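You operate a simulated robot arm through the tools that you are given. There is no shell and no other tool. Be economical: measure what you need, move in short steps, check, and stop when the job is done.

You run a simulated two-armed robot. Do the job below in one go: nothing can be reset, and whatever is moved stays where it is left.

TASK
Nest the three pulp trays, and each narrow tube in the wide tube of its colour.
Fine: the green tray goes in the grey one, the purple tray in the green one; tubes pair by colour; the grey tray and the wide tubes stay where they stand.

The check looks at the end state, three seconds after you hand in, the way a careful person would. Anything else that was tipped, shoved, dropped, spilled or broken makes it a failure.

THE ROBOT
Two 7-joint arms with three-finger grippers on one trunk, on a base that drives. Base frame: it is fixed to the floor where the robot stands at the start and does not move with it; the origin is under the middle of the robot, x ahead of it, y to its left, z up. Units: mm, rad, N and s.
The left shoulder is at the start at [36, 154, 1024], the right one opposite. With the tool pointing down near the work surface each hand reaches from about 220 to 620 mm from the robot's upright axis, wherever it stands, measured 20 degrees to its own side. Payload 2.69 kg a hand.
Tool frame (each hand has its own): the origin (TCP) lies between the finger pads and is the grasp point; the fingertips stand 29 mm ahead of it; z points along the fingers, y is the line along which they close. The gripper opens to 120 mm. The gripper's body begins 78 mm behind the TCP.
Orientation is that of the tool frame in the base frame, as [roll, pitch, yaw] about the fixed x, y, z axes, in that order (R = Rz(yaw) Ry(pitch) Rx(roll)). With the fingers straight down and closing along the base's y, the tool's x points along the base's -x, its y along +y and its z along -z.

THE INTERFACE
- The arms move only by the tool arm_command. It takes "left_series", "right_series" or both (then of equal length, played together; a hand with none holds still); each is a list of rows, each a list of 7 numbers: the shift along the base's x, y, z in mm, then the turn, a rotation vector about the base's x, y, z in rad, then the gripper command, from -1 (shut) to 1 (fully open), values between in proportion. In form: [[x, y, z, ax, ay, az, hand], ...]. A call has 1 to 20 rows; each row is the pose to reach, as a shift and turn from the pose commanded when the call began. A row lasts 0.2 s, in which the tool goes at most 50 mm and 0.15 rad; a call with a longer step from one row to the next is refused whole, and so is a gripper value outside its range. Where a pose cannot be reached the arm comes as near as it can. A force on the tool above 40 N (or 10 N above the force at the start of the call, whichever is more), or a blocked arm, ends the call early, and 0.2 s more pass. The fingers move at their own pace and stop on an object; they squeeze with about 44 N. The grip force told is the motor's: it shows also when the fingers shut on nothing. Time passes only in rows, and 0.2 s behind the last, so rows that repeat a pose let the fingers close. The reply holds the time, the measured pose of the TCP, the force on the tool along the base axes, the opening and the grip force, in the units named above and with some noise, with the torque about the TCP (base axes, N m) and any sound that the robot's microphone picked up.
- Cameras (640 x 400 px; columns grow to the right, rows downward): "scene" is now at [145.5, 24.5, 1212.1]; the picture's right is [0.25, -0.97, 0.00], its down [-0.17, -0.04, -0.98] and it looks along [0.95, 0.24, -0.18] (base axes); focal length 214 px, centre (320, 200). "left" rides on the left gripper at [63, 0, -104] in its tool frame; the picture's right is [-0.01, 1.00, 0.00], its down [-0.83, 0.00, -0.56] and it looks along [-0.56, 0.00, 0.83] (tool axes); focal length 275 px, centre (320, 200). "right" rides on the right gripper at [63, 0, -104] in its tool frame; the picture's right is [0.01, 1.00, 0.00], its down [-0.83, 0.00, -0.56] and it looks along [-0.56, 0.00, 0.83] (tool axes); focal length 275 px, centre (320, 200).
- capture(camera): a new picture of that camera. No time passes.
- slide_trunk(by): slides the trunk up (or, below 0, down) by that many mm; the arms and the scene camera ride with it, the base frame stays. It gives what a move gives, with no picture.
- drive_base(legs): drives the robot by 1 to 6 legs, each [ahead, left, turn to the left] in mm, mm and rad, along the robot's own axes; the way and the turn of a leg run together, so that a leg with both is an arc; at most 1500 mm and 3.142 rad a leg. The arms and the cameras ride along, it lands a little off, and it stops where it bumps. It gives what a move gives.
- aim_head(pan, tilt): turns the head with the scene camera to pan (to the left, within 1.396 rad either way) and tilt (down, from -0.506 to 1.204), counted from straight ahead of the robot. It gives what a move gives.
- probe_pixels(camera, pixels): for up to 12 pixels [column, row] of the newest picture of that camera ("zoom" is the newest enlarged one), the place [x, y, z] in the base frame of the surface seen there, good to about 2 mm. No time passes.
- enlarge(camera, box): a new picture of the part [left, top, right, bottom] of that camera's present view, enlarged. No time passes.
- job_done(): hands the job in; it is judged then, once.

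Go step by step. Measure first, check grasps and placings, and put right what went wrong. The budget is 80 turns and 78 pictures, counting those below and the enlarged ones. Unless the task says otherwise, let go and move clear before handing in, and close with one line.

The tools are called after "Request:" as name(argument=value, ...) on one line, values as JSON. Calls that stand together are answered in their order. arm_command: Moves the arms, as the interface text tells. Its arguments: {"type":"object","properties":{"left_series":{"type":"array"},"right_series":{"type":"array"}},"required":[]} The other tools are called the same way: slide_trunk (by) slides the trunk up or down; drive_base (legs) drives the base; aim_head (pan, tilt) turns the head that bears the scene camera; capture (camera) takes a picture; probe_pixels (camera, pixels) gives the place of the surface under pixels of a picture; enlarge (camera, box) takes an enlarged picture of a part of a camera's view; job_done () hands the job in.

At the start:

```text
t: 0.0
left_tool_pos: [368.2, 338.2, 1090.6]
left_tcp_rot: [-3.14, 0.0, 3.141]
left_force: [-0.8, 0.0, 0.8]
left_torque: [0.04, -0.01, 0.01]
left_width: 120.1
left_finger_force: 0.2
right_tool_pos: [279.5, -26.7, 1185.4]
right_tcp_rot: [-3.141, 0.0, -3.14]
right_force: [0.8, 1.5, -0.7]
right_torque: [0.01, 0.01, -0.01]
right_width: 120.0
right_finger_force: 0.0
trunk travel left (down, up): [-389.0, 48.0]
robot x, y, heading: [2.5, 2.4, -0.001]
head pan, tilt: [0.25, 0.18]
```

scene: 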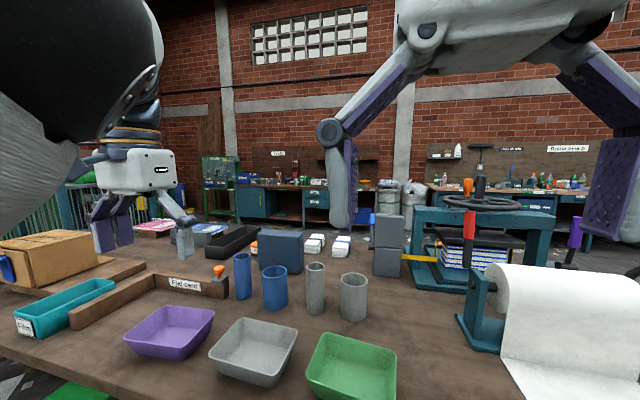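
right: 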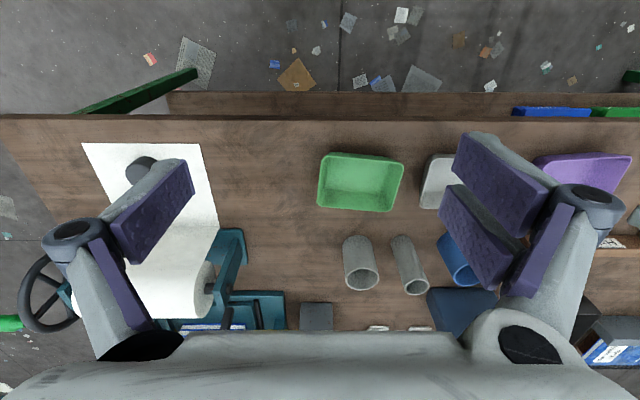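
left: 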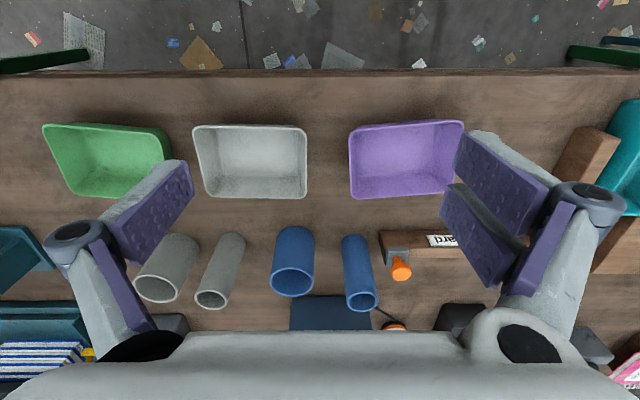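

The pictures show three trays in front (purple, grey, green), with a narrow and a wide tube each in blue and grey behind them. I'll measure them first from the scene and left pictures.

Request:
probe_pixels(camera="left", pixels=[[250, 160], [405, 165], [120, 160], [194, 128], [306, 128], [197, 193], [306, 195], [350, 130], [462, 122], [352, 196], [43, 125], [165, 128]])

Request:
probe_pixels(camera="scene", pixels=[[242, 256], [236, 256], [250, 256], [275, 268], [263, 268], [287, 268], [316, 265], [308, 265], [324, 265], [353, 276], [341, 276], [366, 276]])

Request:
aim_head(pan=0.15, tilt=0.8)

Request:
capture(camera="scene")

```text
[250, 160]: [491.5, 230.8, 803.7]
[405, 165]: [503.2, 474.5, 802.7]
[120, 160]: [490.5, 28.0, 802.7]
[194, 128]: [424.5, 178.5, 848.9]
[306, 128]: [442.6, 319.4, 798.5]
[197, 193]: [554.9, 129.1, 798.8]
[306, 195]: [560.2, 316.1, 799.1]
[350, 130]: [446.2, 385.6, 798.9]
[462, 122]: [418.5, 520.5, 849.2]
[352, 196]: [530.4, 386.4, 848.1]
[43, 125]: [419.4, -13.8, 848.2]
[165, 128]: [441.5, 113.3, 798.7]
```

```text
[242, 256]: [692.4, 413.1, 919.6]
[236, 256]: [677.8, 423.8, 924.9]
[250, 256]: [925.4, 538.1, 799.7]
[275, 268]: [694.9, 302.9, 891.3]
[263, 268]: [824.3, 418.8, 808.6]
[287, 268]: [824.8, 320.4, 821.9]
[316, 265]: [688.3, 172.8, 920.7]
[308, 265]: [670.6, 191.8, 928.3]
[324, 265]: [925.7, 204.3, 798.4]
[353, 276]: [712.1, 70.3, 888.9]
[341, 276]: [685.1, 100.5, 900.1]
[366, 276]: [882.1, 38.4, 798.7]
```

```text
t: 1.0
left_tool_pos: [369.9, 337.5, 1090.0]
left_tcp_rot: [3.141, 0.0, -3.141]
left_force: [-1.1, 0.0, -0.6]
left_torque: [-0.01, 0.01, 0.0]
left_width: 120.0
left_finger_force: 0.1
right_tool_pos: [281.8, -26.6, 1184.7]
right_tcp_rot: [-3.14, 0.001, 3.14]
right_force: [58.4, -25.0, -19.5]
right_torque: [3.16, 5.17, 2.85]
right_width: 120.0
right_finger_force: 0.0
trunk travel left (down, up): [-389.0, 48.0]
robot x, y, heading: [2.9, -3.1, -0.002]
head pan, tilt: [0.15, 0.799]
```

```text
74 pictures are left
```

scene: 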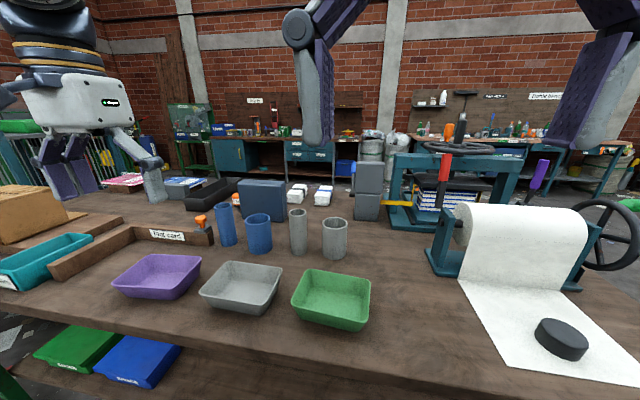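

The head's turn shows a 58 N force on the right hand, so the head is probably pressing on the right arm. I'll move the right hand forward and right, away from the head.

Request:
arm_command(right_series=[[25, -20, 0, 0, 0, 0, 1], [50, -50, 0, 0, 0, 0, 1], [70, -90, 0, 0, 0, 0, 1], [80, -130, 0, 0, 0, 0, 1], [90, -170, 0, 0, 0, 0, 1], [90, -200, 0, 0, 0, 0, 1]])

Request:
capture(camera="scene")

```text
t: 2.4
left_tool_pos: [369.0, 339.8, 1088.8]
left_tcp_rot: [-3.14, -0.003, -3.141]
left_force: [0.3, -0.2, 0.2]
left_torque: [0.05, 0.04, -0.03]
left_width: 119.9
left_finger_force: 0.0
right_tool_pos: [379.9, -218.2, 1160.5]
right_tcp_rot: [3.141, -0.001, -3.141]
right_force: [-0.2, -0.3, -0.3]
right_torque: [-0.02, 0.0, 0.03]
right_width: 119.8
right_finger_force: 0.1
right hand out of reach, approached as far as the arm can: row 3, 4, 5, 6
trunk travel left (down, up): [-389.0, 48.0]
robot x, y, heading: [-0.5, 0.4, -0.003]
head pan, tilt: [0.15, 0.799]
```

```text
73 pictures are left
```

scene: 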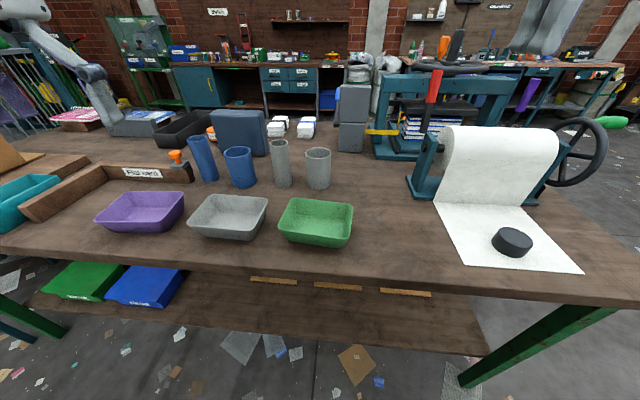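

The force is gone and the view is clear: trays at rows 190–245, tubes at rows 135–190. I'll enlarge that area to measure it precisely.

Request:
enlarge(camera="scene", box=[180, 125, 340, 225])

Request:
capture(camera="left")

Request:
capture(camera="right")

```text
4.00 times, centred on (260, 175) of scene
```

zoom: 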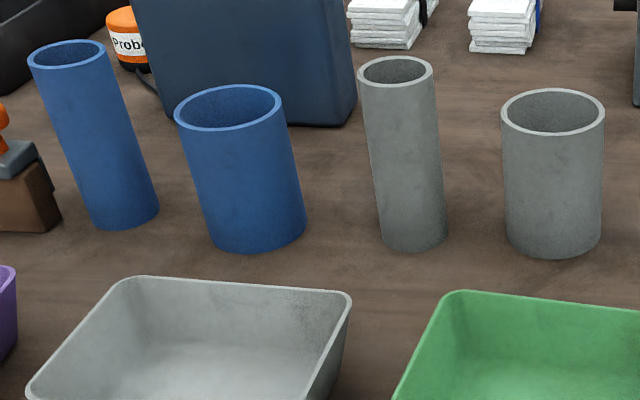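

```text
71 pictures are left
```

left: 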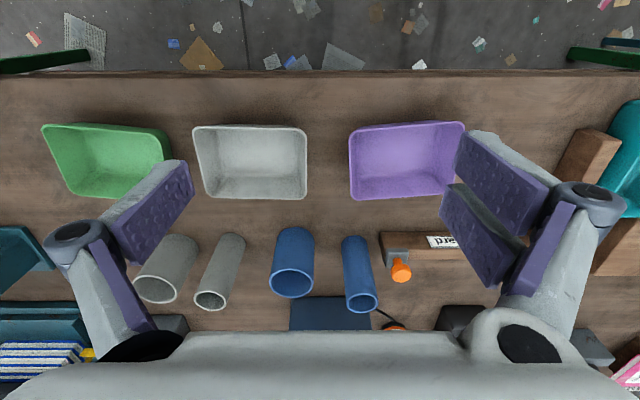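

```text
70 pictures are left
```

right: 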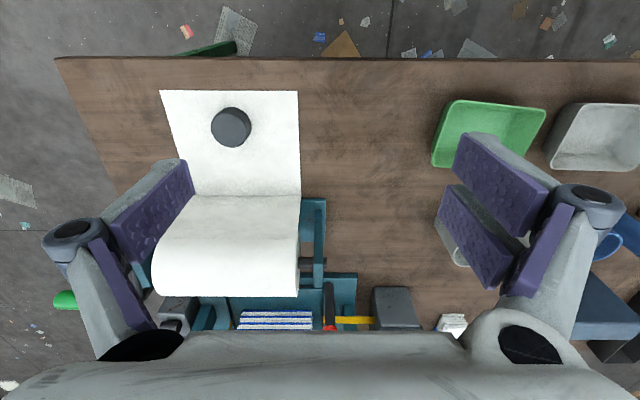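

Probing the tube rims in the zoom picture and the tube walls at mid height.

Request:
probe_pixels(camera="zoom", pixels=[[31, 59], [104, 56], [70, 67], [64, 41], [176, 114], [278, 105], [232, 129], [226, 87], [361, 72], [430, 72], [397, 85], [394, 58]])

Request:
probe_pixels(camera="zoom", pixels=[[504, 115], [603, 115], [553, 135], [553, 90], [553, 115], [412, 246], [555, 255], [258, 250], [124, 227], [395, 72], [228, 108], [67, 54]])

Request:
enlarge(camera="scene", box=[90, 160, 370, 335])

```text
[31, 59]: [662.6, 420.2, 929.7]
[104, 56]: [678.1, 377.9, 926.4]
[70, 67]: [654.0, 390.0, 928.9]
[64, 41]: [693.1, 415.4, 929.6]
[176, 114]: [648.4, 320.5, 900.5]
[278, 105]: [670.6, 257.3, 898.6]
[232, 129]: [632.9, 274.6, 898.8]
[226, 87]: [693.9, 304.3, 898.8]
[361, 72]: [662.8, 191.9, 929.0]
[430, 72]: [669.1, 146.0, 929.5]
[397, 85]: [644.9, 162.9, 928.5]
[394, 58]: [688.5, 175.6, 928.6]
```

```text
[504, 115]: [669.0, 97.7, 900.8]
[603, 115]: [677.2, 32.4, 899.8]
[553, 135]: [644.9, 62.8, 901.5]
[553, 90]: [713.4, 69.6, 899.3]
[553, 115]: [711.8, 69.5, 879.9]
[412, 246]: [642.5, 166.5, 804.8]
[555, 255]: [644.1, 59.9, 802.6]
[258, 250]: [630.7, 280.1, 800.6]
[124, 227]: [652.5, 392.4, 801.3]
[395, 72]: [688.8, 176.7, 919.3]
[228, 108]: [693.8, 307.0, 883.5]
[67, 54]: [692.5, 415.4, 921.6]
```

```text
2.29 times, centred on (230, 248) of scene
```

zoom: 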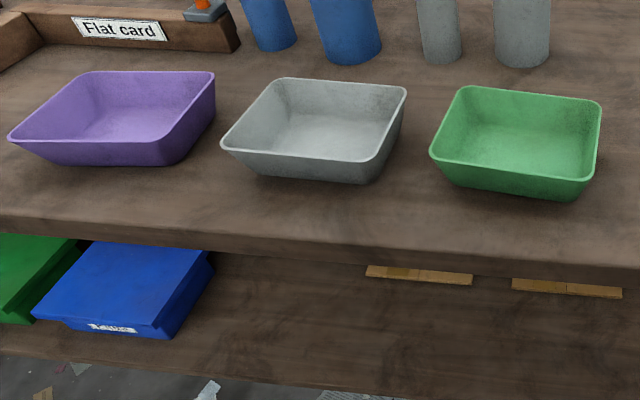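

Tubes: narrow ones are about 47 mm across with tops at z=929; wide ones are about 68 mm across with tops at z=900. They're out of reach from here, so I'll probe the trays' rims and the table edge to plan where to stand.

Request:
probe_pixels(camera="zoom", pixels=[[224, 147], [379, 164], [405, 92], [284, 79], [430, 152], [582, 184], [600, 107], [466, 88], [10, 137], [164, 143], [214, 74], [95, 73]])

Request:
probe_pixels(camera="zoom", pixels=[[300, 238], [500, 260], [250, 165], [350, 180], [300, 352], [100, 220], [330, 150], [295, 135], [375, 140], [505, 148], [575, 160], [530, 130]])

```text
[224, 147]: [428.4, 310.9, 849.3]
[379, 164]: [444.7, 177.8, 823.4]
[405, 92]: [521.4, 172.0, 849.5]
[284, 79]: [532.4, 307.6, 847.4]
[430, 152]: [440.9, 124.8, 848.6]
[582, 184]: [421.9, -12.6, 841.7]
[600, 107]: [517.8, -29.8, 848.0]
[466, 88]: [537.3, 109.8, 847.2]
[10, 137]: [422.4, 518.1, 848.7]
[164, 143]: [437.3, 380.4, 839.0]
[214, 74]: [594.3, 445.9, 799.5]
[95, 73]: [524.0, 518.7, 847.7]
```

```text
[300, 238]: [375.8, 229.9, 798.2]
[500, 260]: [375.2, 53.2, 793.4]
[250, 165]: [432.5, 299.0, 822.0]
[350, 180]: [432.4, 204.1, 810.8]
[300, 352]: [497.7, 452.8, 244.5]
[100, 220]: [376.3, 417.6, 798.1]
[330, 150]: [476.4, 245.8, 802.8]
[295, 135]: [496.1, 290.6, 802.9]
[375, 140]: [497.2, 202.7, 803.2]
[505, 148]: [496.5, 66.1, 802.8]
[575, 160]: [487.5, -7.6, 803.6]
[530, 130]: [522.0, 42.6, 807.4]
```

The table's front edge is at x≈375. I'll look straight down to see how much room the base has before driving closer.

Request:
aim_head(pan=0.0, tilt=1.2)

Request:
capture(camera="scene")

```text
t: 3.3
left_tool_pos: [369.6, 336.7, 1091.5]
left_tcp_rot: [3.139, 0.0, 3.141]
left_force: [0.0, 0.4, 0.0]
left_torque: [0.0, 0.04, -0.02]
left_width: 120.4
left_finger_force: 0.0
right_tool_pos: [379.5, -216.5, 1161.7]
right_tcp_rot: [-3.141, 0.002, 3.141]
right_force: [1.5, 0.2, -0.1]
right_torque: [0.0, -0.02, -0.02]
right_width: 119.9
right_finger_force: 0.0
trunk travel left (down, up): [-389.0, 48.0]
robot x, y, heading: [-2.4, 1.2, 0.003]
head pan, tilt: [0.0, 1.201]
```

```text
68 pictures are left
```

scene: 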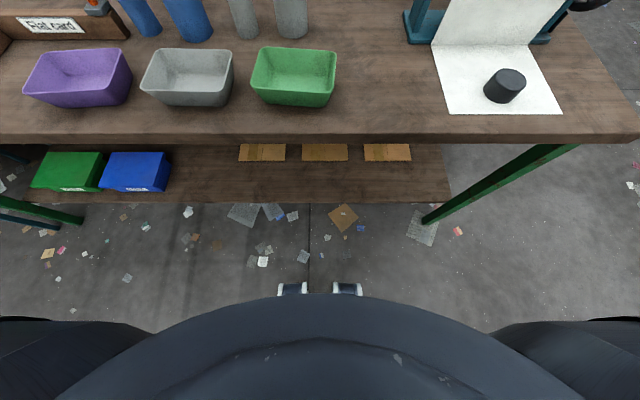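

Request:
probe_pixels(camera="scene", pixels=[[294, 290], [347, 290], [320, 300], [320, 340], [200, 199], [440, 199], [430, 222], [320, 380]])

```text
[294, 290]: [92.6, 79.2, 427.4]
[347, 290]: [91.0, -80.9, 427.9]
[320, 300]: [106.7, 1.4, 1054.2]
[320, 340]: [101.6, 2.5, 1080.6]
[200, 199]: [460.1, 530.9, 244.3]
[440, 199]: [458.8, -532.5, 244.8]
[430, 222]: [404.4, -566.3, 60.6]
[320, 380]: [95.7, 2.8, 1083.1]
```

The robot's front is at x<150, so a 170 mm advance leaves more than 50 mm to the table. I'll drive ahead and left so that everything is within reach.

Request:
drive_base(legs=[[0, 228, 0], [170, 0, 0]])

Request:
aim_head(pan=0.0, tilt=0.95)

Request:
capture(camera="scene")

Request:
capture(camera="left")

Request:
capture(camera="right")

```text
t: 6.7
left_tool_pos: [545.2, 558.1, 1090.6]
left_tcp_rot: [-3.141, 0.002, 3.135]
left_force: [0.7, -0.9, 0.8]
left_torque: [0.03, 0.03, -0.01]
left_width: 120.1
left_finger_force: 0.0
right_tool_pos: [551.9, 3.7, 1160.8]
right_tcp_rot: [-3.14, -0.001, 3.136]
right_force: [0.6, 0.6, 0.2]
right_torque: [-0.01, 0.05, 0.01]
right_width: 120.2
right_finger_force: 0.0
trunk travel left (down, up): [-389.0, 48.0]
robot x, y, heading: [172.4, 220.0, -0.006]
head pan, tilt: [0.0, 1.201]
```

```text
t: 7.5
left_tool_pos: [545.6, 557.6, 1091.1]
left_tcp_rot: [3.141, 0.0, 3.134]
left_force: [0.0, -0.2, -0.4]
left_torque: [0.03, 0.02, 0.0]
left_width: 120.1
left_finger_force: 0.1
right_tool_pos: [552.4, 4.3, 1161.2]
right_tcp_rot: [-3.141, 0.002, 3.136]
right_force: [-0.3, -0.1, 0.4]
right_torque: [0.01, 0.0, -0.02]
right_width: 120.2
right_finger_force: 0.1
trunk travel left (down, up): [-389.0, 48.0]
robot x, y, heading: [169.8, 227.2, -0.005]
head pan, tilt: [0.0, 0.949]
```

```text
67 pictures are left
```

scene: 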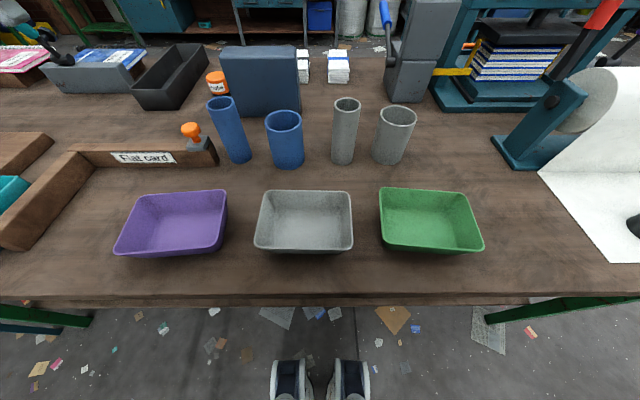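

```text
66 pictures are left
```

left: 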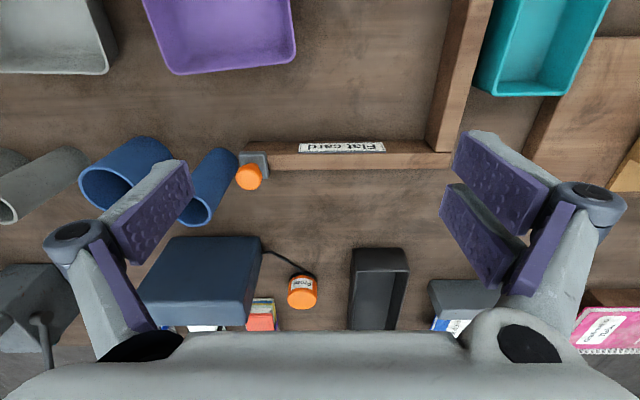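

```text
65 pictures are left
```

right: 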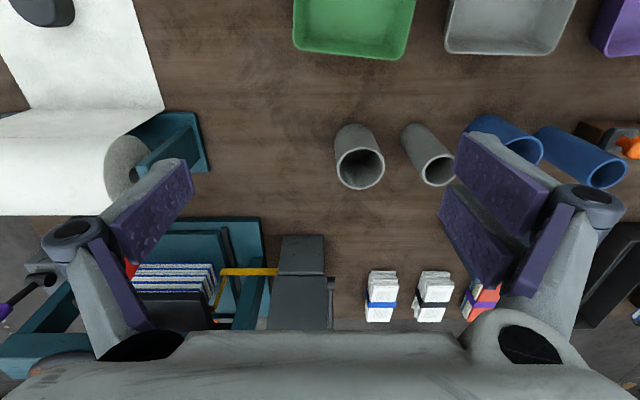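

The robot now stands at about (171, 224). I'll enlarge the tubes and the trays from this viewpoint and re-measure.

Request:
enlarge(camera="scene", box=[200, 85, 424, 225])

Request:
probe_pixels(camera="scene", pixels=[[190, 130], [210, 150], [213, 78], [190, 128]])

```text
2.86 times, centred on (312, 155) of scene
```

zoom: 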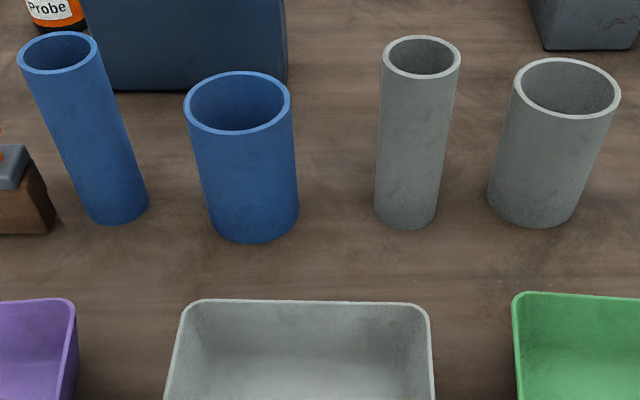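

```text
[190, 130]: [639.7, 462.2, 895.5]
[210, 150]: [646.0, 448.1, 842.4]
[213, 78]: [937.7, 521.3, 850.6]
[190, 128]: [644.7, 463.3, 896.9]
```

Probing the rim points in this sharper view.

Request:
probe_pixels(camera="zoom", pixels=[[22, 54], [96, 50], [60, 71], [56, 33], [187, 107], [289, 103], [240, 132], [236, 73], [70, 40], [45, 70], [215, 79], [270, 127]])

Request:
probe_pixels(camera="zoom", pixels=[[384, 61], [458, 61], [421, 77], [421, 38], [516, 85], [617, 98], [563, 116], [570, 60], [250, 236], [118, 220], [405, 225], [530, 222]])

Request:
enlarge(camera="scene", box=[244, 180, 372, 260])

```text
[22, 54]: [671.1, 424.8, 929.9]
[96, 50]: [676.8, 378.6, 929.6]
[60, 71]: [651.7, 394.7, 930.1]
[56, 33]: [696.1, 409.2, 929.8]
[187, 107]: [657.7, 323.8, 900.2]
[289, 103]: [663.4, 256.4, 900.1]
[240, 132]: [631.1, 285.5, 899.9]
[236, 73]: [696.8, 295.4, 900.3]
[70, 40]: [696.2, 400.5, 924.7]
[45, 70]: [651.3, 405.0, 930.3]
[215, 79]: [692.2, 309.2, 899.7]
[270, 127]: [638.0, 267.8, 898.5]
```

```text
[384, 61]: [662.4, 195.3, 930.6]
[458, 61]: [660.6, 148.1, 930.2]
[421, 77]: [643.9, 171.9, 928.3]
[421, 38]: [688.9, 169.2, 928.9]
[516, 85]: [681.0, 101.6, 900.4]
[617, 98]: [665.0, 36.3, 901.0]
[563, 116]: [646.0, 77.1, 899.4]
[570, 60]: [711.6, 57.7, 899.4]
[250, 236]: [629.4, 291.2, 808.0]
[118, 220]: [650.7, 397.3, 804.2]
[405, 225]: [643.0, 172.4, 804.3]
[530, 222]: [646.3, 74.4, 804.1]
```

```text
5.00 times, centred on (308, 220) of scene
```

zoom: 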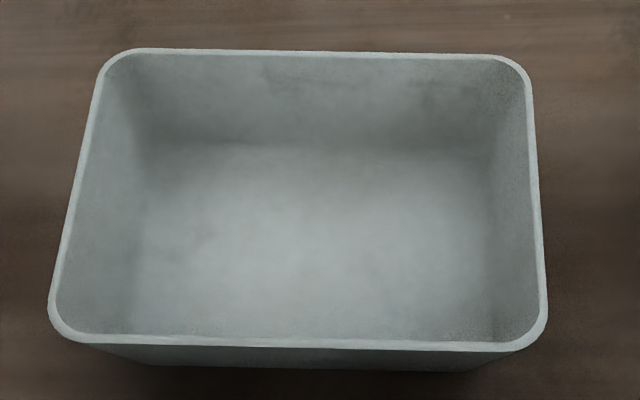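

Centres: blue narrow (674, 402), blue wide (662, 290), grey narrow (666, 171), grey wide (677, 68). I'll move both hands above the narrow tubes at z≈1090 with fingers 80 mm open, then look.

Request:
arm_command(left_series=[[26, -31, 0, 0, 0, 0, 0.33], [52, -62, 0, 0, 0, 0, 0.33], [78, -94, 0, 0, 0, 0, 0.33], [104, -125, 0, 0, 0, 0, 0.33], [128, -156, 0, 0, 0, 0, 0.33], [128, -156, 0, 0, 0, 0, 0.33]], right_series=[[23, 33, -10, 0, 0, 0, 0.33], [46, 66, -20, 0, 0, 0, 0.33], [69, 100, -40, 0, 0, 0, 0.33], [92, 133, -60, 0, 0, 0, 0.33], [114, 167, -71, 0, 0, 0, 0.33], [114, 167, -71, 0, 0, 0, 0.33]])

Request:
capture(camera="scene")

Request:
capture(camera="left")

Request:
capture(camera="right")

```text
t: 8.9
left_tool_pos: [670.9, 401.9, 1091.9]
left_tcp_rot: [-3.141, 0.001, 3.134]
left_force: [-0.7, 1.0, -0.7]
left_torque: [0.01, -0.05, -0.01]
left_width: 79.7
left_finger_force: 0.1
right_tool_pos: [661.3, 170.4, 1091.4]
right_tcp_rot: [3.141, 0.002, 3.138]
right_force: [-0.1, 0.5, 0.3]
right_torque: [0.05, -0.06, -0.02]
right_width: 79.6
right_finger_force: 0.1
trunk travel left (down, up): [-389.0, 48.0]
robot x, y, heading: [177.2, 218.8, -0.008]
head pan, tilt: [0.0, 0.949]
```

```text
62 pictures are left
```

scene: 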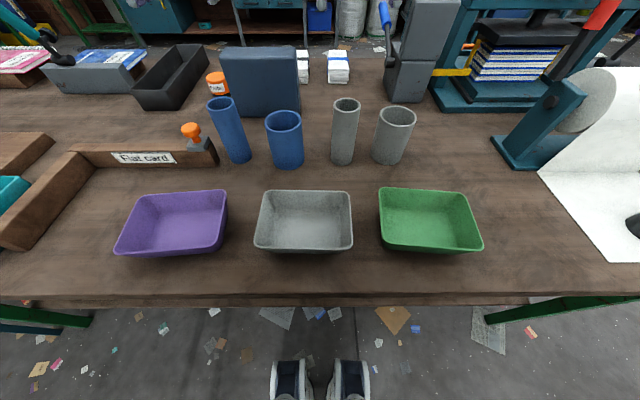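

```text
61 pictures are left
```

left: 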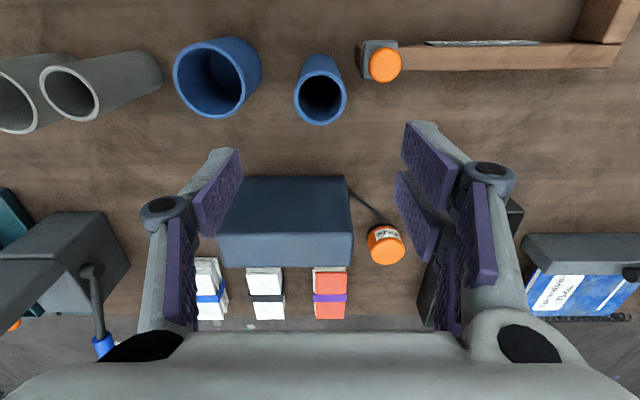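

```text
60 pictures are left
```

right: 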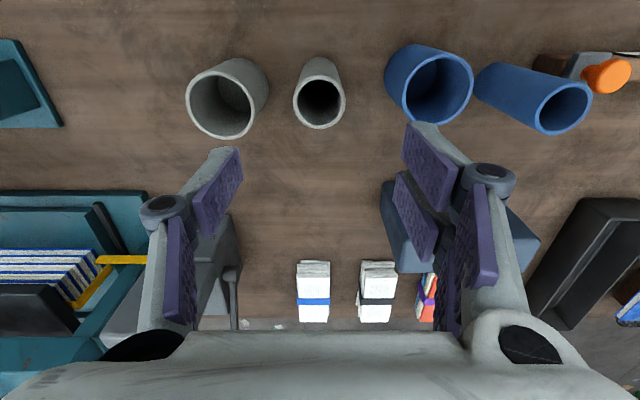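

Both narrow tubes sit at column ~320 between the fingers and near row 97, as they should. I'll refine all four rim centres from these closer views.

Request:
probe_pixels(camera="left", pixels=[[297, 97], [345, 97], [321, 122], [321, 74], [175, 78], [246, 73], [210, 116], [222, 40]])

Request:
probe_pixels(camera="right", pixels=[[294, 102], [343, 102], [319, 127], [319, 78], [189, 100], [254, 110], [221, 137], [230, 76]])

```text
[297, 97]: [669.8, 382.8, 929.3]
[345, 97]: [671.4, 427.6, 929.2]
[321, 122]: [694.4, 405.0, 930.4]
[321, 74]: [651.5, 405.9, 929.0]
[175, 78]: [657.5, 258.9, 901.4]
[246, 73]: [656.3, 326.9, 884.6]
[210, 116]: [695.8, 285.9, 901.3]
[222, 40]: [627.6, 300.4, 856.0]
```

```text
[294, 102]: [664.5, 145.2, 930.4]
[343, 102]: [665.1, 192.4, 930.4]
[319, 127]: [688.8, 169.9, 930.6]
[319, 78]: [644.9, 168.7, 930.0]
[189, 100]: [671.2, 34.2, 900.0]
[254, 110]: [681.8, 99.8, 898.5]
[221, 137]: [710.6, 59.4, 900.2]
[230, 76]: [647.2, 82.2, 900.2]
```

Centres agree: blue narrow (673, 404), grey narrow (667, 169). I'll descend so the tips end at z≈909 (above the wide rims' 900), then close.

Request:
arm_command(left_series=[[2, 2, -40, 0, 0, 0, 0.33], [2, 2, -80, 0, 0, 0, 0.33], [2, 2, -110, 0, 0, 0, 0.33], [2, 2, -135, 0, 0, 0, 0.33], [2, 2, -153, 0, 0, 0, 0.33], [2, 2, -153, 0, 0, 0, 0.33]], right_series=[[4, -1, -40, 0, 0, 0, 0.33], [4, -1, -80, 0, 0, 0, 0.33], [4, -1, -110, 0, 0, 0, 0.33], [4, -1, -135, 0, 0, 0, 0.33], [4, -1, -153, 0, 0, 0, 0.33], [4, -1, -153, 0, 0, 0, 0.33]])

Request:
capture(camera="scene")

```text
t: 10.3
left_tool_pos: [673.7, 404.5, 939.3]
left_tcp_rot: [-3.142, 0.001, 3.134]
left_force: [0.8, 0.2, -0.4]
left_torque: [-0.01, -0.01, -0.02]
left_width: 79.7
left_finger_force: 0.0
right_tool_pos: [672.5, 168.7, 936.0]
right_tcp_rot: [-3.141, 0.002, 3.136]
right_force: [0.4, 0.7, 0.0]
right_torque: [-0.02, 0.0, 0.01]
right_width: 79.7
right_finger_force: 0.0
trunk travel left (down, up): [-389.0, 48.0]
robot x, y, heading: [173.3, 224.0, -0.007]
head pan, tilt: [0.0, 0.949]
```

```text
59 pictures are left
```

scene: 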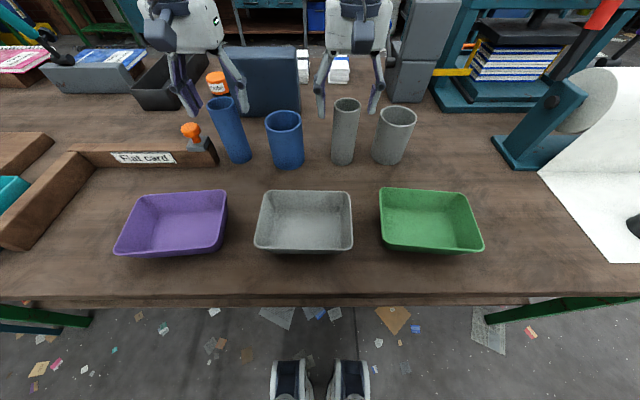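

The fingers straddle both tubes (tips near columns 193/243 and 320/372). Closing now, then lifting 30 mm to check.

Request:
arm_command(left_series=[[0, 0, 0, 0, 0, 0, 0], [0, 0, 0, 0, 0, 0, -0.3], [0, 0, 0, 0, 0, 0, -0.6], [0, 0, 0, 0, 0, 0, -0.6], [0, 0, 10, 0, 0, 0, -0.6], [0, 0, 20, 0, 0, 0, -0.6], [0, 0, 30, 0, 0, 0, -0.6]], right_series=[[0, 0, 0, 0, 0, 0, 0], [0, 0, 0, 0, 0, 0, -0.3], [0, 0, 0, 0, 0, 0, -0.6], [0, 0, 0, 0, 0, 0, -0.6], [0, 0, 10, 0, 0, 0, -0.6], [0, 0, 20, 0, 0, 0, -0.6], [0, 0, 30, 0, 0, 0, -0.6]])

Request:
capture(camera="scene")

Request:
capture(camera="left")

Request:
capture(camera="right")

```text
t: 11.9
left_tool_pos: [673.3, 403.5, 969.3]
left_tcp_rot: [3.141, -0.001, 3.135]
left_force: [-0.5, -0.3, -1.0]
left_torque: [0.02, 0.0, 0.01]
left_width: 47.6
left_finger_force: 43.7
right_tool_pos: [670.1, 170.3, 967.8]
right_tcp_rot: [-3.141, 0.002, 3.135]
right_force: [-0.2, 0.5, -0.2]
right_torque: [-0.02, -0.01, 0.01]
right_width: 47.9
right_finger_force: 43.6
trunk travel left (down, up): [-389.0, 48.0]
robot x, y, heading: [170.4, 221.2, -0.002]
head pan, tilt: [0.0, 0.949]
```

```text
58 pictures are left
```

scene: 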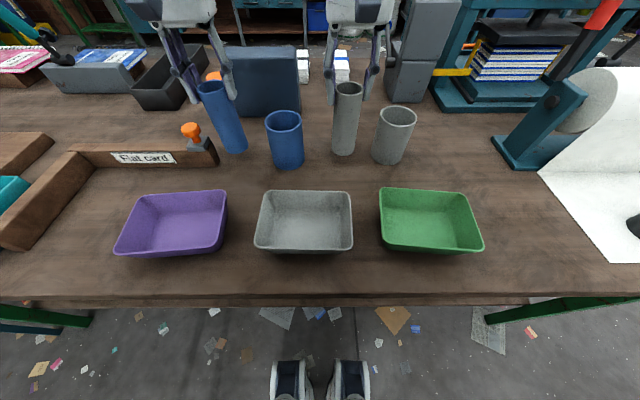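

```text
57 pictures are left
```

left: 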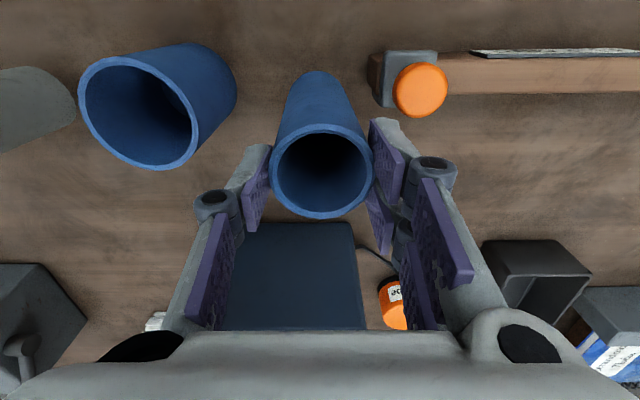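

```text
56 pictures are left
```

right: 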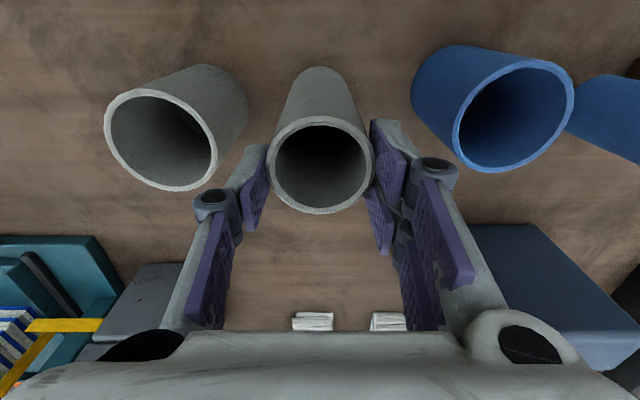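

Both tubes are held upright (widths 47.6 / 47.9). Probing the held rims and wide rims in the hand cameras to get the exact shifts.

Request:
probe_pixels(camera="left", pixels=[[273, 170], [371, 170], [320, 216], [322, 127], [80, 95], [196, 132], [160, 168], [110, 60], [170, 75]])

Request:
probe_pixels(camera="right", pixels=[[270, 165], [371, 165], [321, 212], [321, 119], [105, 120], [216, 165], [180, 189], [130, 90], [185, 105]])

```text
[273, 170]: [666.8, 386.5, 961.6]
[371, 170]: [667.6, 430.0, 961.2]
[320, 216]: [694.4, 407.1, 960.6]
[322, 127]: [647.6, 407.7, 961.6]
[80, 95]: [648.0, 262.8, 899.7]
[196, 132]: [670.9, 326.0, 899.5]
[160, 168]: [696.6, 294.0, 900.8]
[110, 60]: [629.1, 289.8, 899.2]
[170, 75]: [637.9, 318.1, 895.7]
```

```text
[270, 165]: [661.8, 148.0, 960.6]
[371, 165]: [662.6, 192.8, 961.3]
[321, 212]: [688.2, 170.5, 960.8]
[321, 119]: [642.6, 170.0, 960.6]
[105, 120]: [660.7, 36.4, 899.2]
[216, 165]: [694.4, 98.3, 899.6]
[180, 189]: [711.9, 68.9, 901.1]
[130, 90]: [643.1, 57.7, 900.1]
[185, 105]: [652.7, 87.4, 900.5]
```

Shifts needed: blue (-9, -113.5), grey (+12.5, -103). I'll lift 95 mm so the bottoms clear the wide rims, move across, and check before lowering.

Request:
arm_command(left_series=[[0, 0, 35, 0, 0, 0, -0.6], [0, 0, 70, 0, 0, 0, -0.6], [0, 0, 95, 0, 0, 0, -0.6], [-3, -35, 95, 0, 0, 0, -0.6], [-6, -70, 95, 0, 0, 0, -0.6], [-8, -100, 95, 0, 0, 0, -0.6], [-9, -113.5, 95, 0, 0, 0, -0.6], [-9, -113.5, 95, 0, 0, 0, -0.6]], right_series=[[0, 0, 35, 0, 0, 0, -0.6], [0, 0, 70, 0, 0, 0, -0.6], [0, 0, 95, 0, 0, 0, -0.6], [4, -33, 95, 0, 0, 0, -0.6], [8, -65, 95, 0, 0, 0, -0.6], [11, -93, 95, 0, 0, 0, -0.6], [12.5, -103, 95, 0, 0, 0, -0.6], [12.5, -103, 95, 0, 0, 0, -0.6]])

Request:
capture(camera="scene")

Request:
enlarge(camera="scene", box=[232, 50, 456, 190])

Request:
capture(camera="left")

Request:
capture(camera="right")

```text
t: 13.7
left_tool_pos: [666.1, 288.8, 1064.8]
left_tcp_rot: [-3.141, -0.002, 3.133]
left_force: [0.3, -0.4, -0.2]
left_torque: [0.02, -0.01, 0.01]
left_width: 47.4
left_finger_force: 44.1
right_tool_pos: [683.2, 66.3, 1061.7]
right_tcp_rot: [-3.141, 0.0, 3.137]
right_force: [0.1, 0.3, -1.0]
right_torque: [0.02, -0.02, -0.02]
right_width: 47.7
right_finger_force: 44.3
trunk travel left (down, up): [-389.0, 48.0]
robot x, y, heading: [172.4, 221.5, -0.0]
head pan, tilt: [0.0, 0.949]
```

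```text
55 pictures are left
```

scene: 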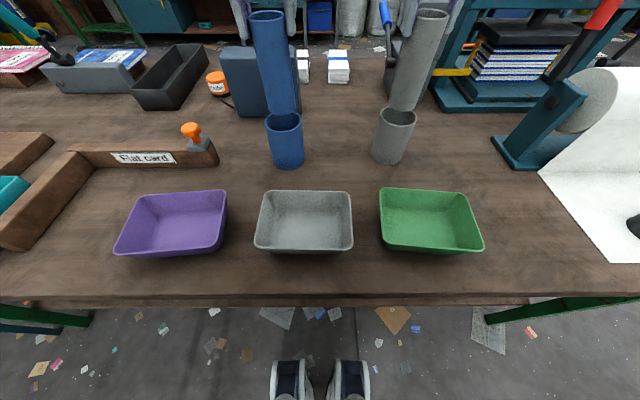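

```text
2.86 times, centred on (344, 120) of scene
```

zoom: 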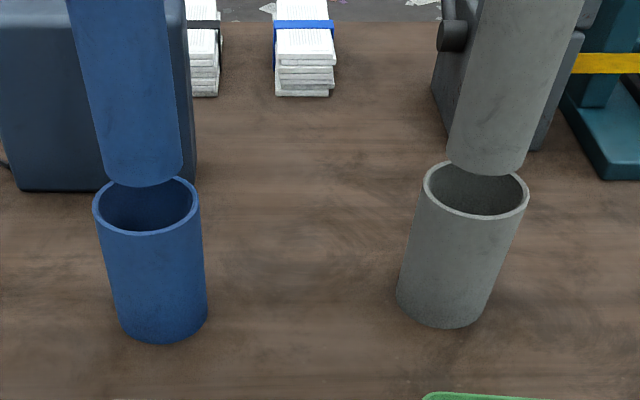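

```text
53 pictures are left
```

left: 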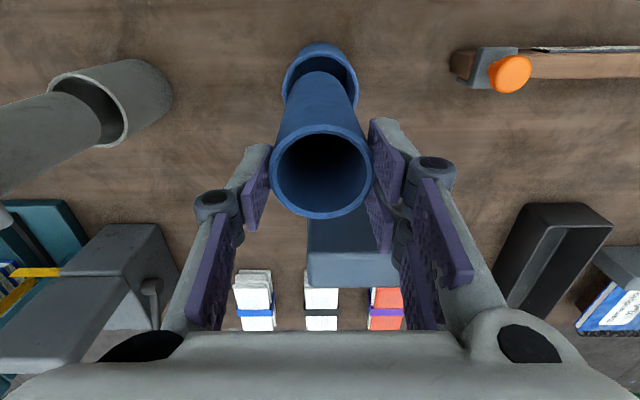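

```text
52 pictures are left
```

right: 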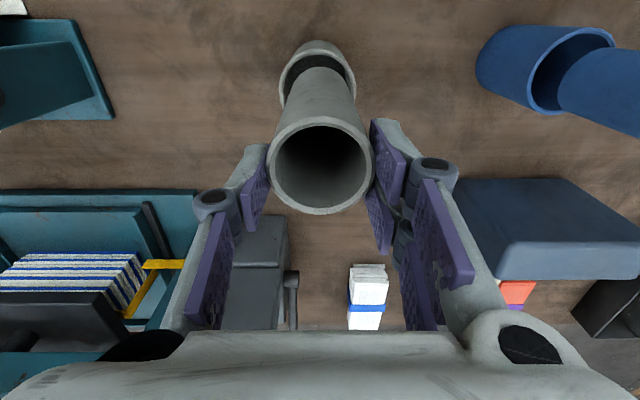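

The tubes hang over their wide mates. Probing their lower ends in the zoom to verify the centring.

Request:
probe_pixels(camera="zoom", pixels=[[145, 184], [104, 160], [180, 155], [487, 172], [451, 150], [523, 160], [146, 233], [95, 205], [198, 205], [480, 217], [426, 180], [527, 195]])

Request:
probe_pixels(camera="left", pixels=[[286, 78], [354, 78], [320, 43], [319, 75], [300, 90], [341, 90], [271, 170], [370, 170]])

Request:
probe_pixels(camera="right", pixels=[[281, 78], [353, 78], [318, 42], [319, 70], [297, 90], [341, 90], [271, 170], [372, 170]])

```text
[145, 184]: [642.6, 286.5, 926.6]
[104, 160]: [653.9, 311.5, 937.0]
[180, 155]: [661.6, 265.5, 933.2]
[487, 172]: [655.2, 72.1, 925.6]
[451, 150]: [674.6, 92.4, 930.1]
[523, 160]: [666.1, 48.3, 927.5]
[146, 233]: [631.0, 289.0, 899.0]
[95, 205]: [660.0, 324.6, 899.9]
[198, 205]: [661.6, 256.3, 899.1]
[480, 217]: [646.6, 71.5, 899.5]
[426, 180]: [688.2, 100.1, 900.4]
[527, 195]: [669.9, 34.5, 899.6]
```

```text
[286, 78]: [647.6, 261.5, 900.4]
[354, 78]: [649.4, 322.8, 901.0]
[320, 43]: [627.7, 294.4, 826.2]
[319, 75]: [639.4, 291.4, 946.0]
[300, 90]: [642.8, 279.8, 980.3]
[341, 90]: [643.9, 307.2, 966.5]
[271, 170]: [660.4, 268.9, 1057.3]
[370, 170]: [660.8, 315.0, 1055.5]
```

```text
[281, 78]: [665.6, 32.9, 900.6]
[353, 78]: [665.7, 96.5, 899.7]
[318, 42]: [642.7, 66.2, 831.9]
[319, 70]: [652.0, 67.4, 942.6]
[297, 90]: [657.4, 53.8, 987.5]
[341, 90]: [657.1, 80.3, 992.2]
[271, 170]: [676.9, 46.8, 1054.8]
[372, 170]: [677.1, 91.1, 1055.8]
```

Alignment is within about 1.5 mm. I'll lower both by 70 mm and check the forces.

Request:
arm_command(left_series=[[-1, 0.5, -12, 0, 0, 0, -0.6], [-1, 0.5, -24, 0, 0, 0, -0.6], [-1, 0.5, -36, 0, 0, 0, -0.6], [-1, 0.5, -48, 0, 0, 0, -0.6], [-1, 0.5, -60, 0, 0, 0, -0.6], [-1, 0.5, -70, 0, 0, 0, -0.6]], right_series=[[0.5, -1, -12, 0, 0, 0, -0.6], [0.5, -1, -24, 0, 0, 0, -0.6], [0.5, -1, -36, 0, 0, 0, -0.6], [0.5, -1, -48, 0, 0, 0, -0.6], [0.5, -1, -60, 0, 0, 0, -0.6], [0.5, -1, -70, 0, 0, 0, -0.6]])

Request:
enlarge(camera="scene", box=[232, 50, 456, 190])

```text
t: 15.1
left_tool_pos: [664.3, 290.9, 994.2]
left_tcp_rot: [-3.141, 0.001, 3.135]
left_force: [0.5, -1.1, -1.2]
left_torque: [0.01, 0.02, 0.02]
left_width: 47.3
left_finger_force: 44.0
right_tool_pos: [682.0, 66.9, 992.0]
right_tcp_rot: [3.141, 0.001, 3.135]
right_force: [0.4, -0.5, -0.4]
right_torque: [0.02, 0.01, 0.02]
right_width: 47.9
right_finger_force: 44.0
trunk travel left (down, up): [-389.0, 48.0]
robot x, y, heading: [178.9, 221.5, -0.004]
head pan, tilt: [0.0, 0.949]
```

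```text
2.86 times, centred on (344, 120) of scene
```

zoom: 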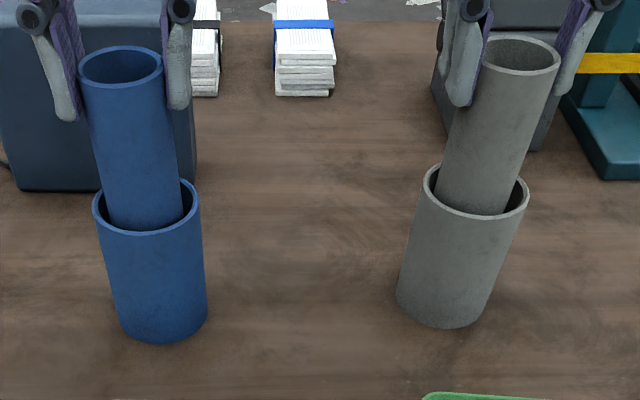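

Both tubes slide in freely without force. Lowering another 53 mm in small steps to the table.

Request:
arm_command(left_series=[[0, 0, -12, 0, 0, 0, -0.6], [0, 0, -24, 0, 0, 0, -0.6], [0, 0, -36, 0, 0, 0, -0.6], [0, 0, -46, 0, 0, 0, -0.6], [0, 0, -50, 0, 0, 0, -0.6], [0, 0, -52, 0, 0, 0, -0.6], [0, 0, -53.5, 0, 0, 0, -0.6]], right_series=[[0, 0, -12, 0, 0, 0, -0.6], [0, 0, -24, 0, 0, 0, -0.6], [0, 0, -36, 0, 0, 0, -0.6], [0, 0, -46, 0, 0, 0, -0.6], [0, 0, -50, 0, 0, 0, -0.6], [0, 0, -52, 0, 0, 0, -0.6], [0, 0, -53.5, 0, 0, 0, -0.6]])

Request:
enlarge(camera="scene", box=[232, 50, 456, 190])

```text
t: 16.7
left_tool_pos: [664.2, 290.8, 941.7]
left_tcp_rot: [3.14, 0.004, 3.134]
left_force: [0.7, -0.5, 11.9]
left_torque: [0.16, 0.15, -0.06]
left_width: 47.0
left_finger_force: 43.9
right_tool_pos: [682.7, 66.0, 940.4]
right_tcp_rot: [-3.141, 0.006, 3.137]
right_force: [2.6, -0.5, 12.0]
right_torque: [-0.16, -0.23, 0.03]
right_width: 47.5
right_finger_force: 43.6
trunk travel left (down, up): [-389.0, 48.0]
robot x, y, heading: [174.2, 224.8, -0.007]
head pan, tilt: [0.0, 0.949]
```

```text
2.86 times, centred on (344, 120) of scene
```

zoom: 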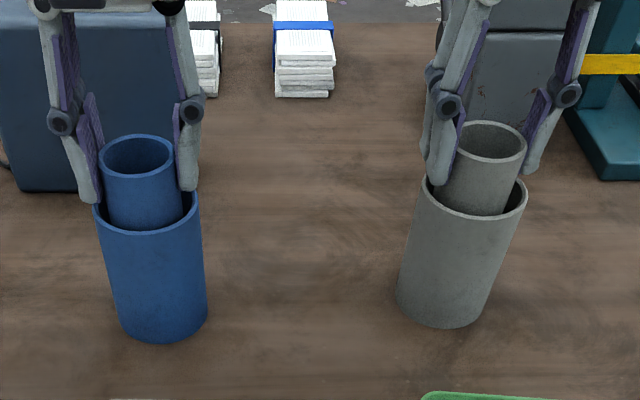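

Both tubes rest on the bottom (about 12 N upward). I'll release gently and back up vertically.

Request:
arm_command(left_series=[[0, 0, 1, 0, 0, 0, -0.6], [0, 0, 1.5, 0, 0, 0, -0.15], [0, 0, 1.5, 0, 0, 0, 0.1], [0, 0, 1.5, 0, 0, 0, 0.2], [0, 0, 20, 0, 0, 0, 0.2], [0, 0, 60, 0, 0, 0, 0.2], [0, 0, 105, 0, 0, 0, 0.2], [0, 0, 150, 0, 0, 0, 0.2]], right_series=[[0, 0, 1, 0, 0, 0, -0.6], [0, 0, 1.5, 0, 0, 0, -0.15], [0, 0, 1.5, 0, 0, 0, 0.1], [0, 0, 1.5, 0, 0, 0, 0.2], [0, 0, 20, 0, 0, 0, 0.2], [0, 0, 60, 0, 0, 0, 0.2], [0, 0, 105, 0, 0, 0, 0.2], [0, 0, 150, 0, 0, 0, 0.2]])

Request:
capture(camera="scene")

Request:
enlarge(camera="scene", box=[232, 50, 456, 190])

```text
t: 18.5
left_tool_pos: [663.0, 290.2, 1092.9]
left_tcp_rot: [-3.141, -0.001, 3.134]
left_force: [0.6, -0.4, 0.8]
left_torque: [-0.01, 0.02, 0.0]
left_width: 71.9
left_finger_force: 0.1
right_tool_pos: [683.4, 67.2, 1088.4]
right_tcp_rot: [3.141, -0.001, 3.135]
right_force: [0.2, -0.4, -0.6]
right_torque: [0.01, -0.01, 0.01]
right_width: 72.0
right_finger_force: 0.1
trunk travel left (down, up): [-389.0, 48.0]
robot x, y, heading: [175.4, 222.2, -0.003]
head pan, tilt: [0.0, 0.949]
```

```text
49 pictures are left
```

scene: 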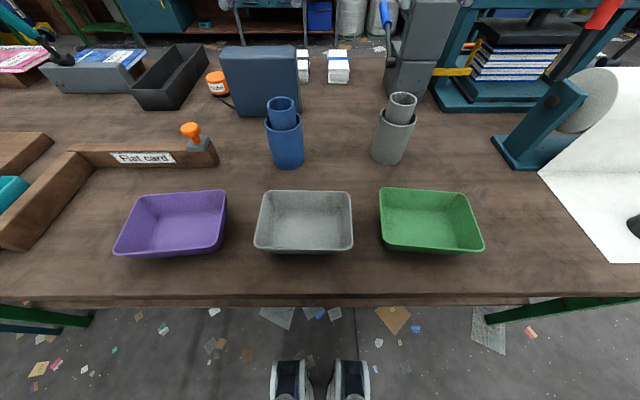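

```text
2.86 times, centred on (344, 120) of scene
```

zoom: 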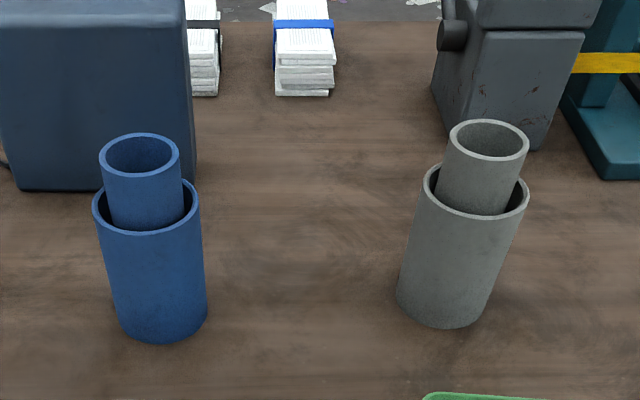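

Both tubes are nested and upright. Next I'll measure the trays: zooms of the grey and green ones, plus the purple.

Request:
enlarge(camera="scene", box=[244, 180, 372, 260])

Request:
probe_pixels(camera="zoom", pixels=[[84, 150], [536, 190], [300, 52], [300, 342], [300, 150], [290, 325], [150, 250], [475, 250], [75, 200], [80, 200], [90, 200], [110, 200]])

Request:
enlarge(camera="scene", box=[368, 180, 496, 260])

```text
5.00 times, centred on (308, 220) of scene
```

zoom: 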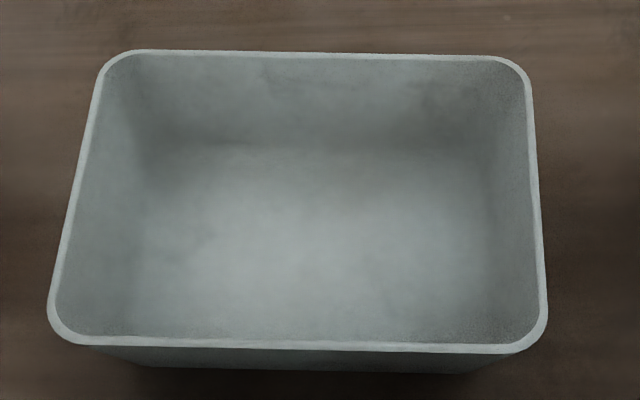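

```text
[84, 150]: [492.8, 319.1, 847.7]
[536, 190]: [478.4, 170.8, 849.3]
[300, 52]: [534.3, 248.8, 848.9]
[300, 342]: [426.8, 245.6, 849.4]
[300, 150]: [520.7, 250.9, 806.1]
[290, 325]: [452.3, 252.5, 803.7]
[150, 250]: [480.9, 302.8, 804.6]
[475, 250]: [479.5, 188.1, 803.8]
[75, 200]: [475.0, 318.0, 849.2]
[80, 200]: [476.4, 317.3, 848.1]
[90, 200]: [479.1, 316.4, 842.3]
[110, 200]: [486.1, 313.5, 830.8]
```

```text
5.00 times, centred on (432, 220) of scene
```

zoom: 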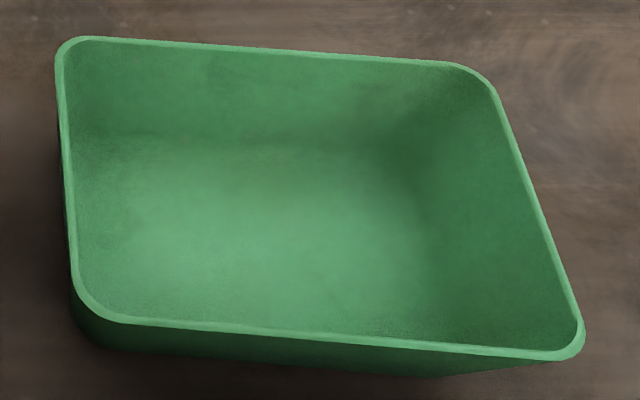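

Request:
probe_pixels(camera="zoom", pixels=[[60, 90], [70, 220], [250, 48], [400, 60], [300, 338], [480, 352], [510, 130], [556, 250], [300, 230], [100, 200], [430, 200], [280, 310]])

Request:
probe_pixels(camera="zoom", pixels=[[63, 150], [66, 150], [70, 150], [75, 150], [85, 150], [530, 190], [525, 190], [520, 190], [500, 190], [480, 190], [460, 190], [445, 190]])

Request:
enlarge(camera="scene", box=[108, 180, 236, 260])

```text
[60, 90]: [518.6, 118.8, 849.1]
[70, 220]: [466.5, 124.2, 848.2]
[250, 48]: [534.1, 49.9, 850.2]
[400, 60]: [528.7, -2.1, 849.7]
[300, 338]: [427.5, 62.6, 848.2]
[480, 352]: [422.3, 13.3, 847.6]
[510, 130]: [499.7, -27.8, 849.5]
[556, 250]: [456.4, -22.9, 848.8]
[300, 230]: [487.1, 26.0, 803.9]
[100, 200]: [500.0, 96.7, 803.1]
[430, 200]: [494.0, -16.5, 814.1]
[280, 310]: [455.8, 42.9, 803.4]
```

```text
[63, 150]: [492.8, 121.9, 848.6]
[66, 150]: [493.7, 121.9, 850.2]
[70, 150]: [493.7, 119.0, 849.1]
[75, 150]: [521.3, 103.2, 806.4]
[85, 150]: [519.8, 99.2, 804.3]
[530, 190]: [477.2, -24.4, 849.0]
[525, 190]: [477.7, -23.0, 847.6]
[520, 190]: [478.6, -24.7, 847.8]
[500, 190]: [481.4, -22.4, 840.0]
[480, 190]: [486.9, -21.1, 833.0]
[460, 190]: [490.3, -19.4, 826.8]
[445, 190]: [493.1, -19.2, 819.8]
```

```text
5.00 times, centred on (172, 220) of scene
```

zoom: 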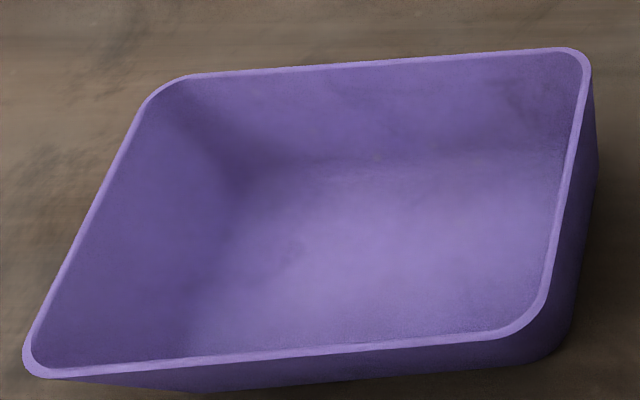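

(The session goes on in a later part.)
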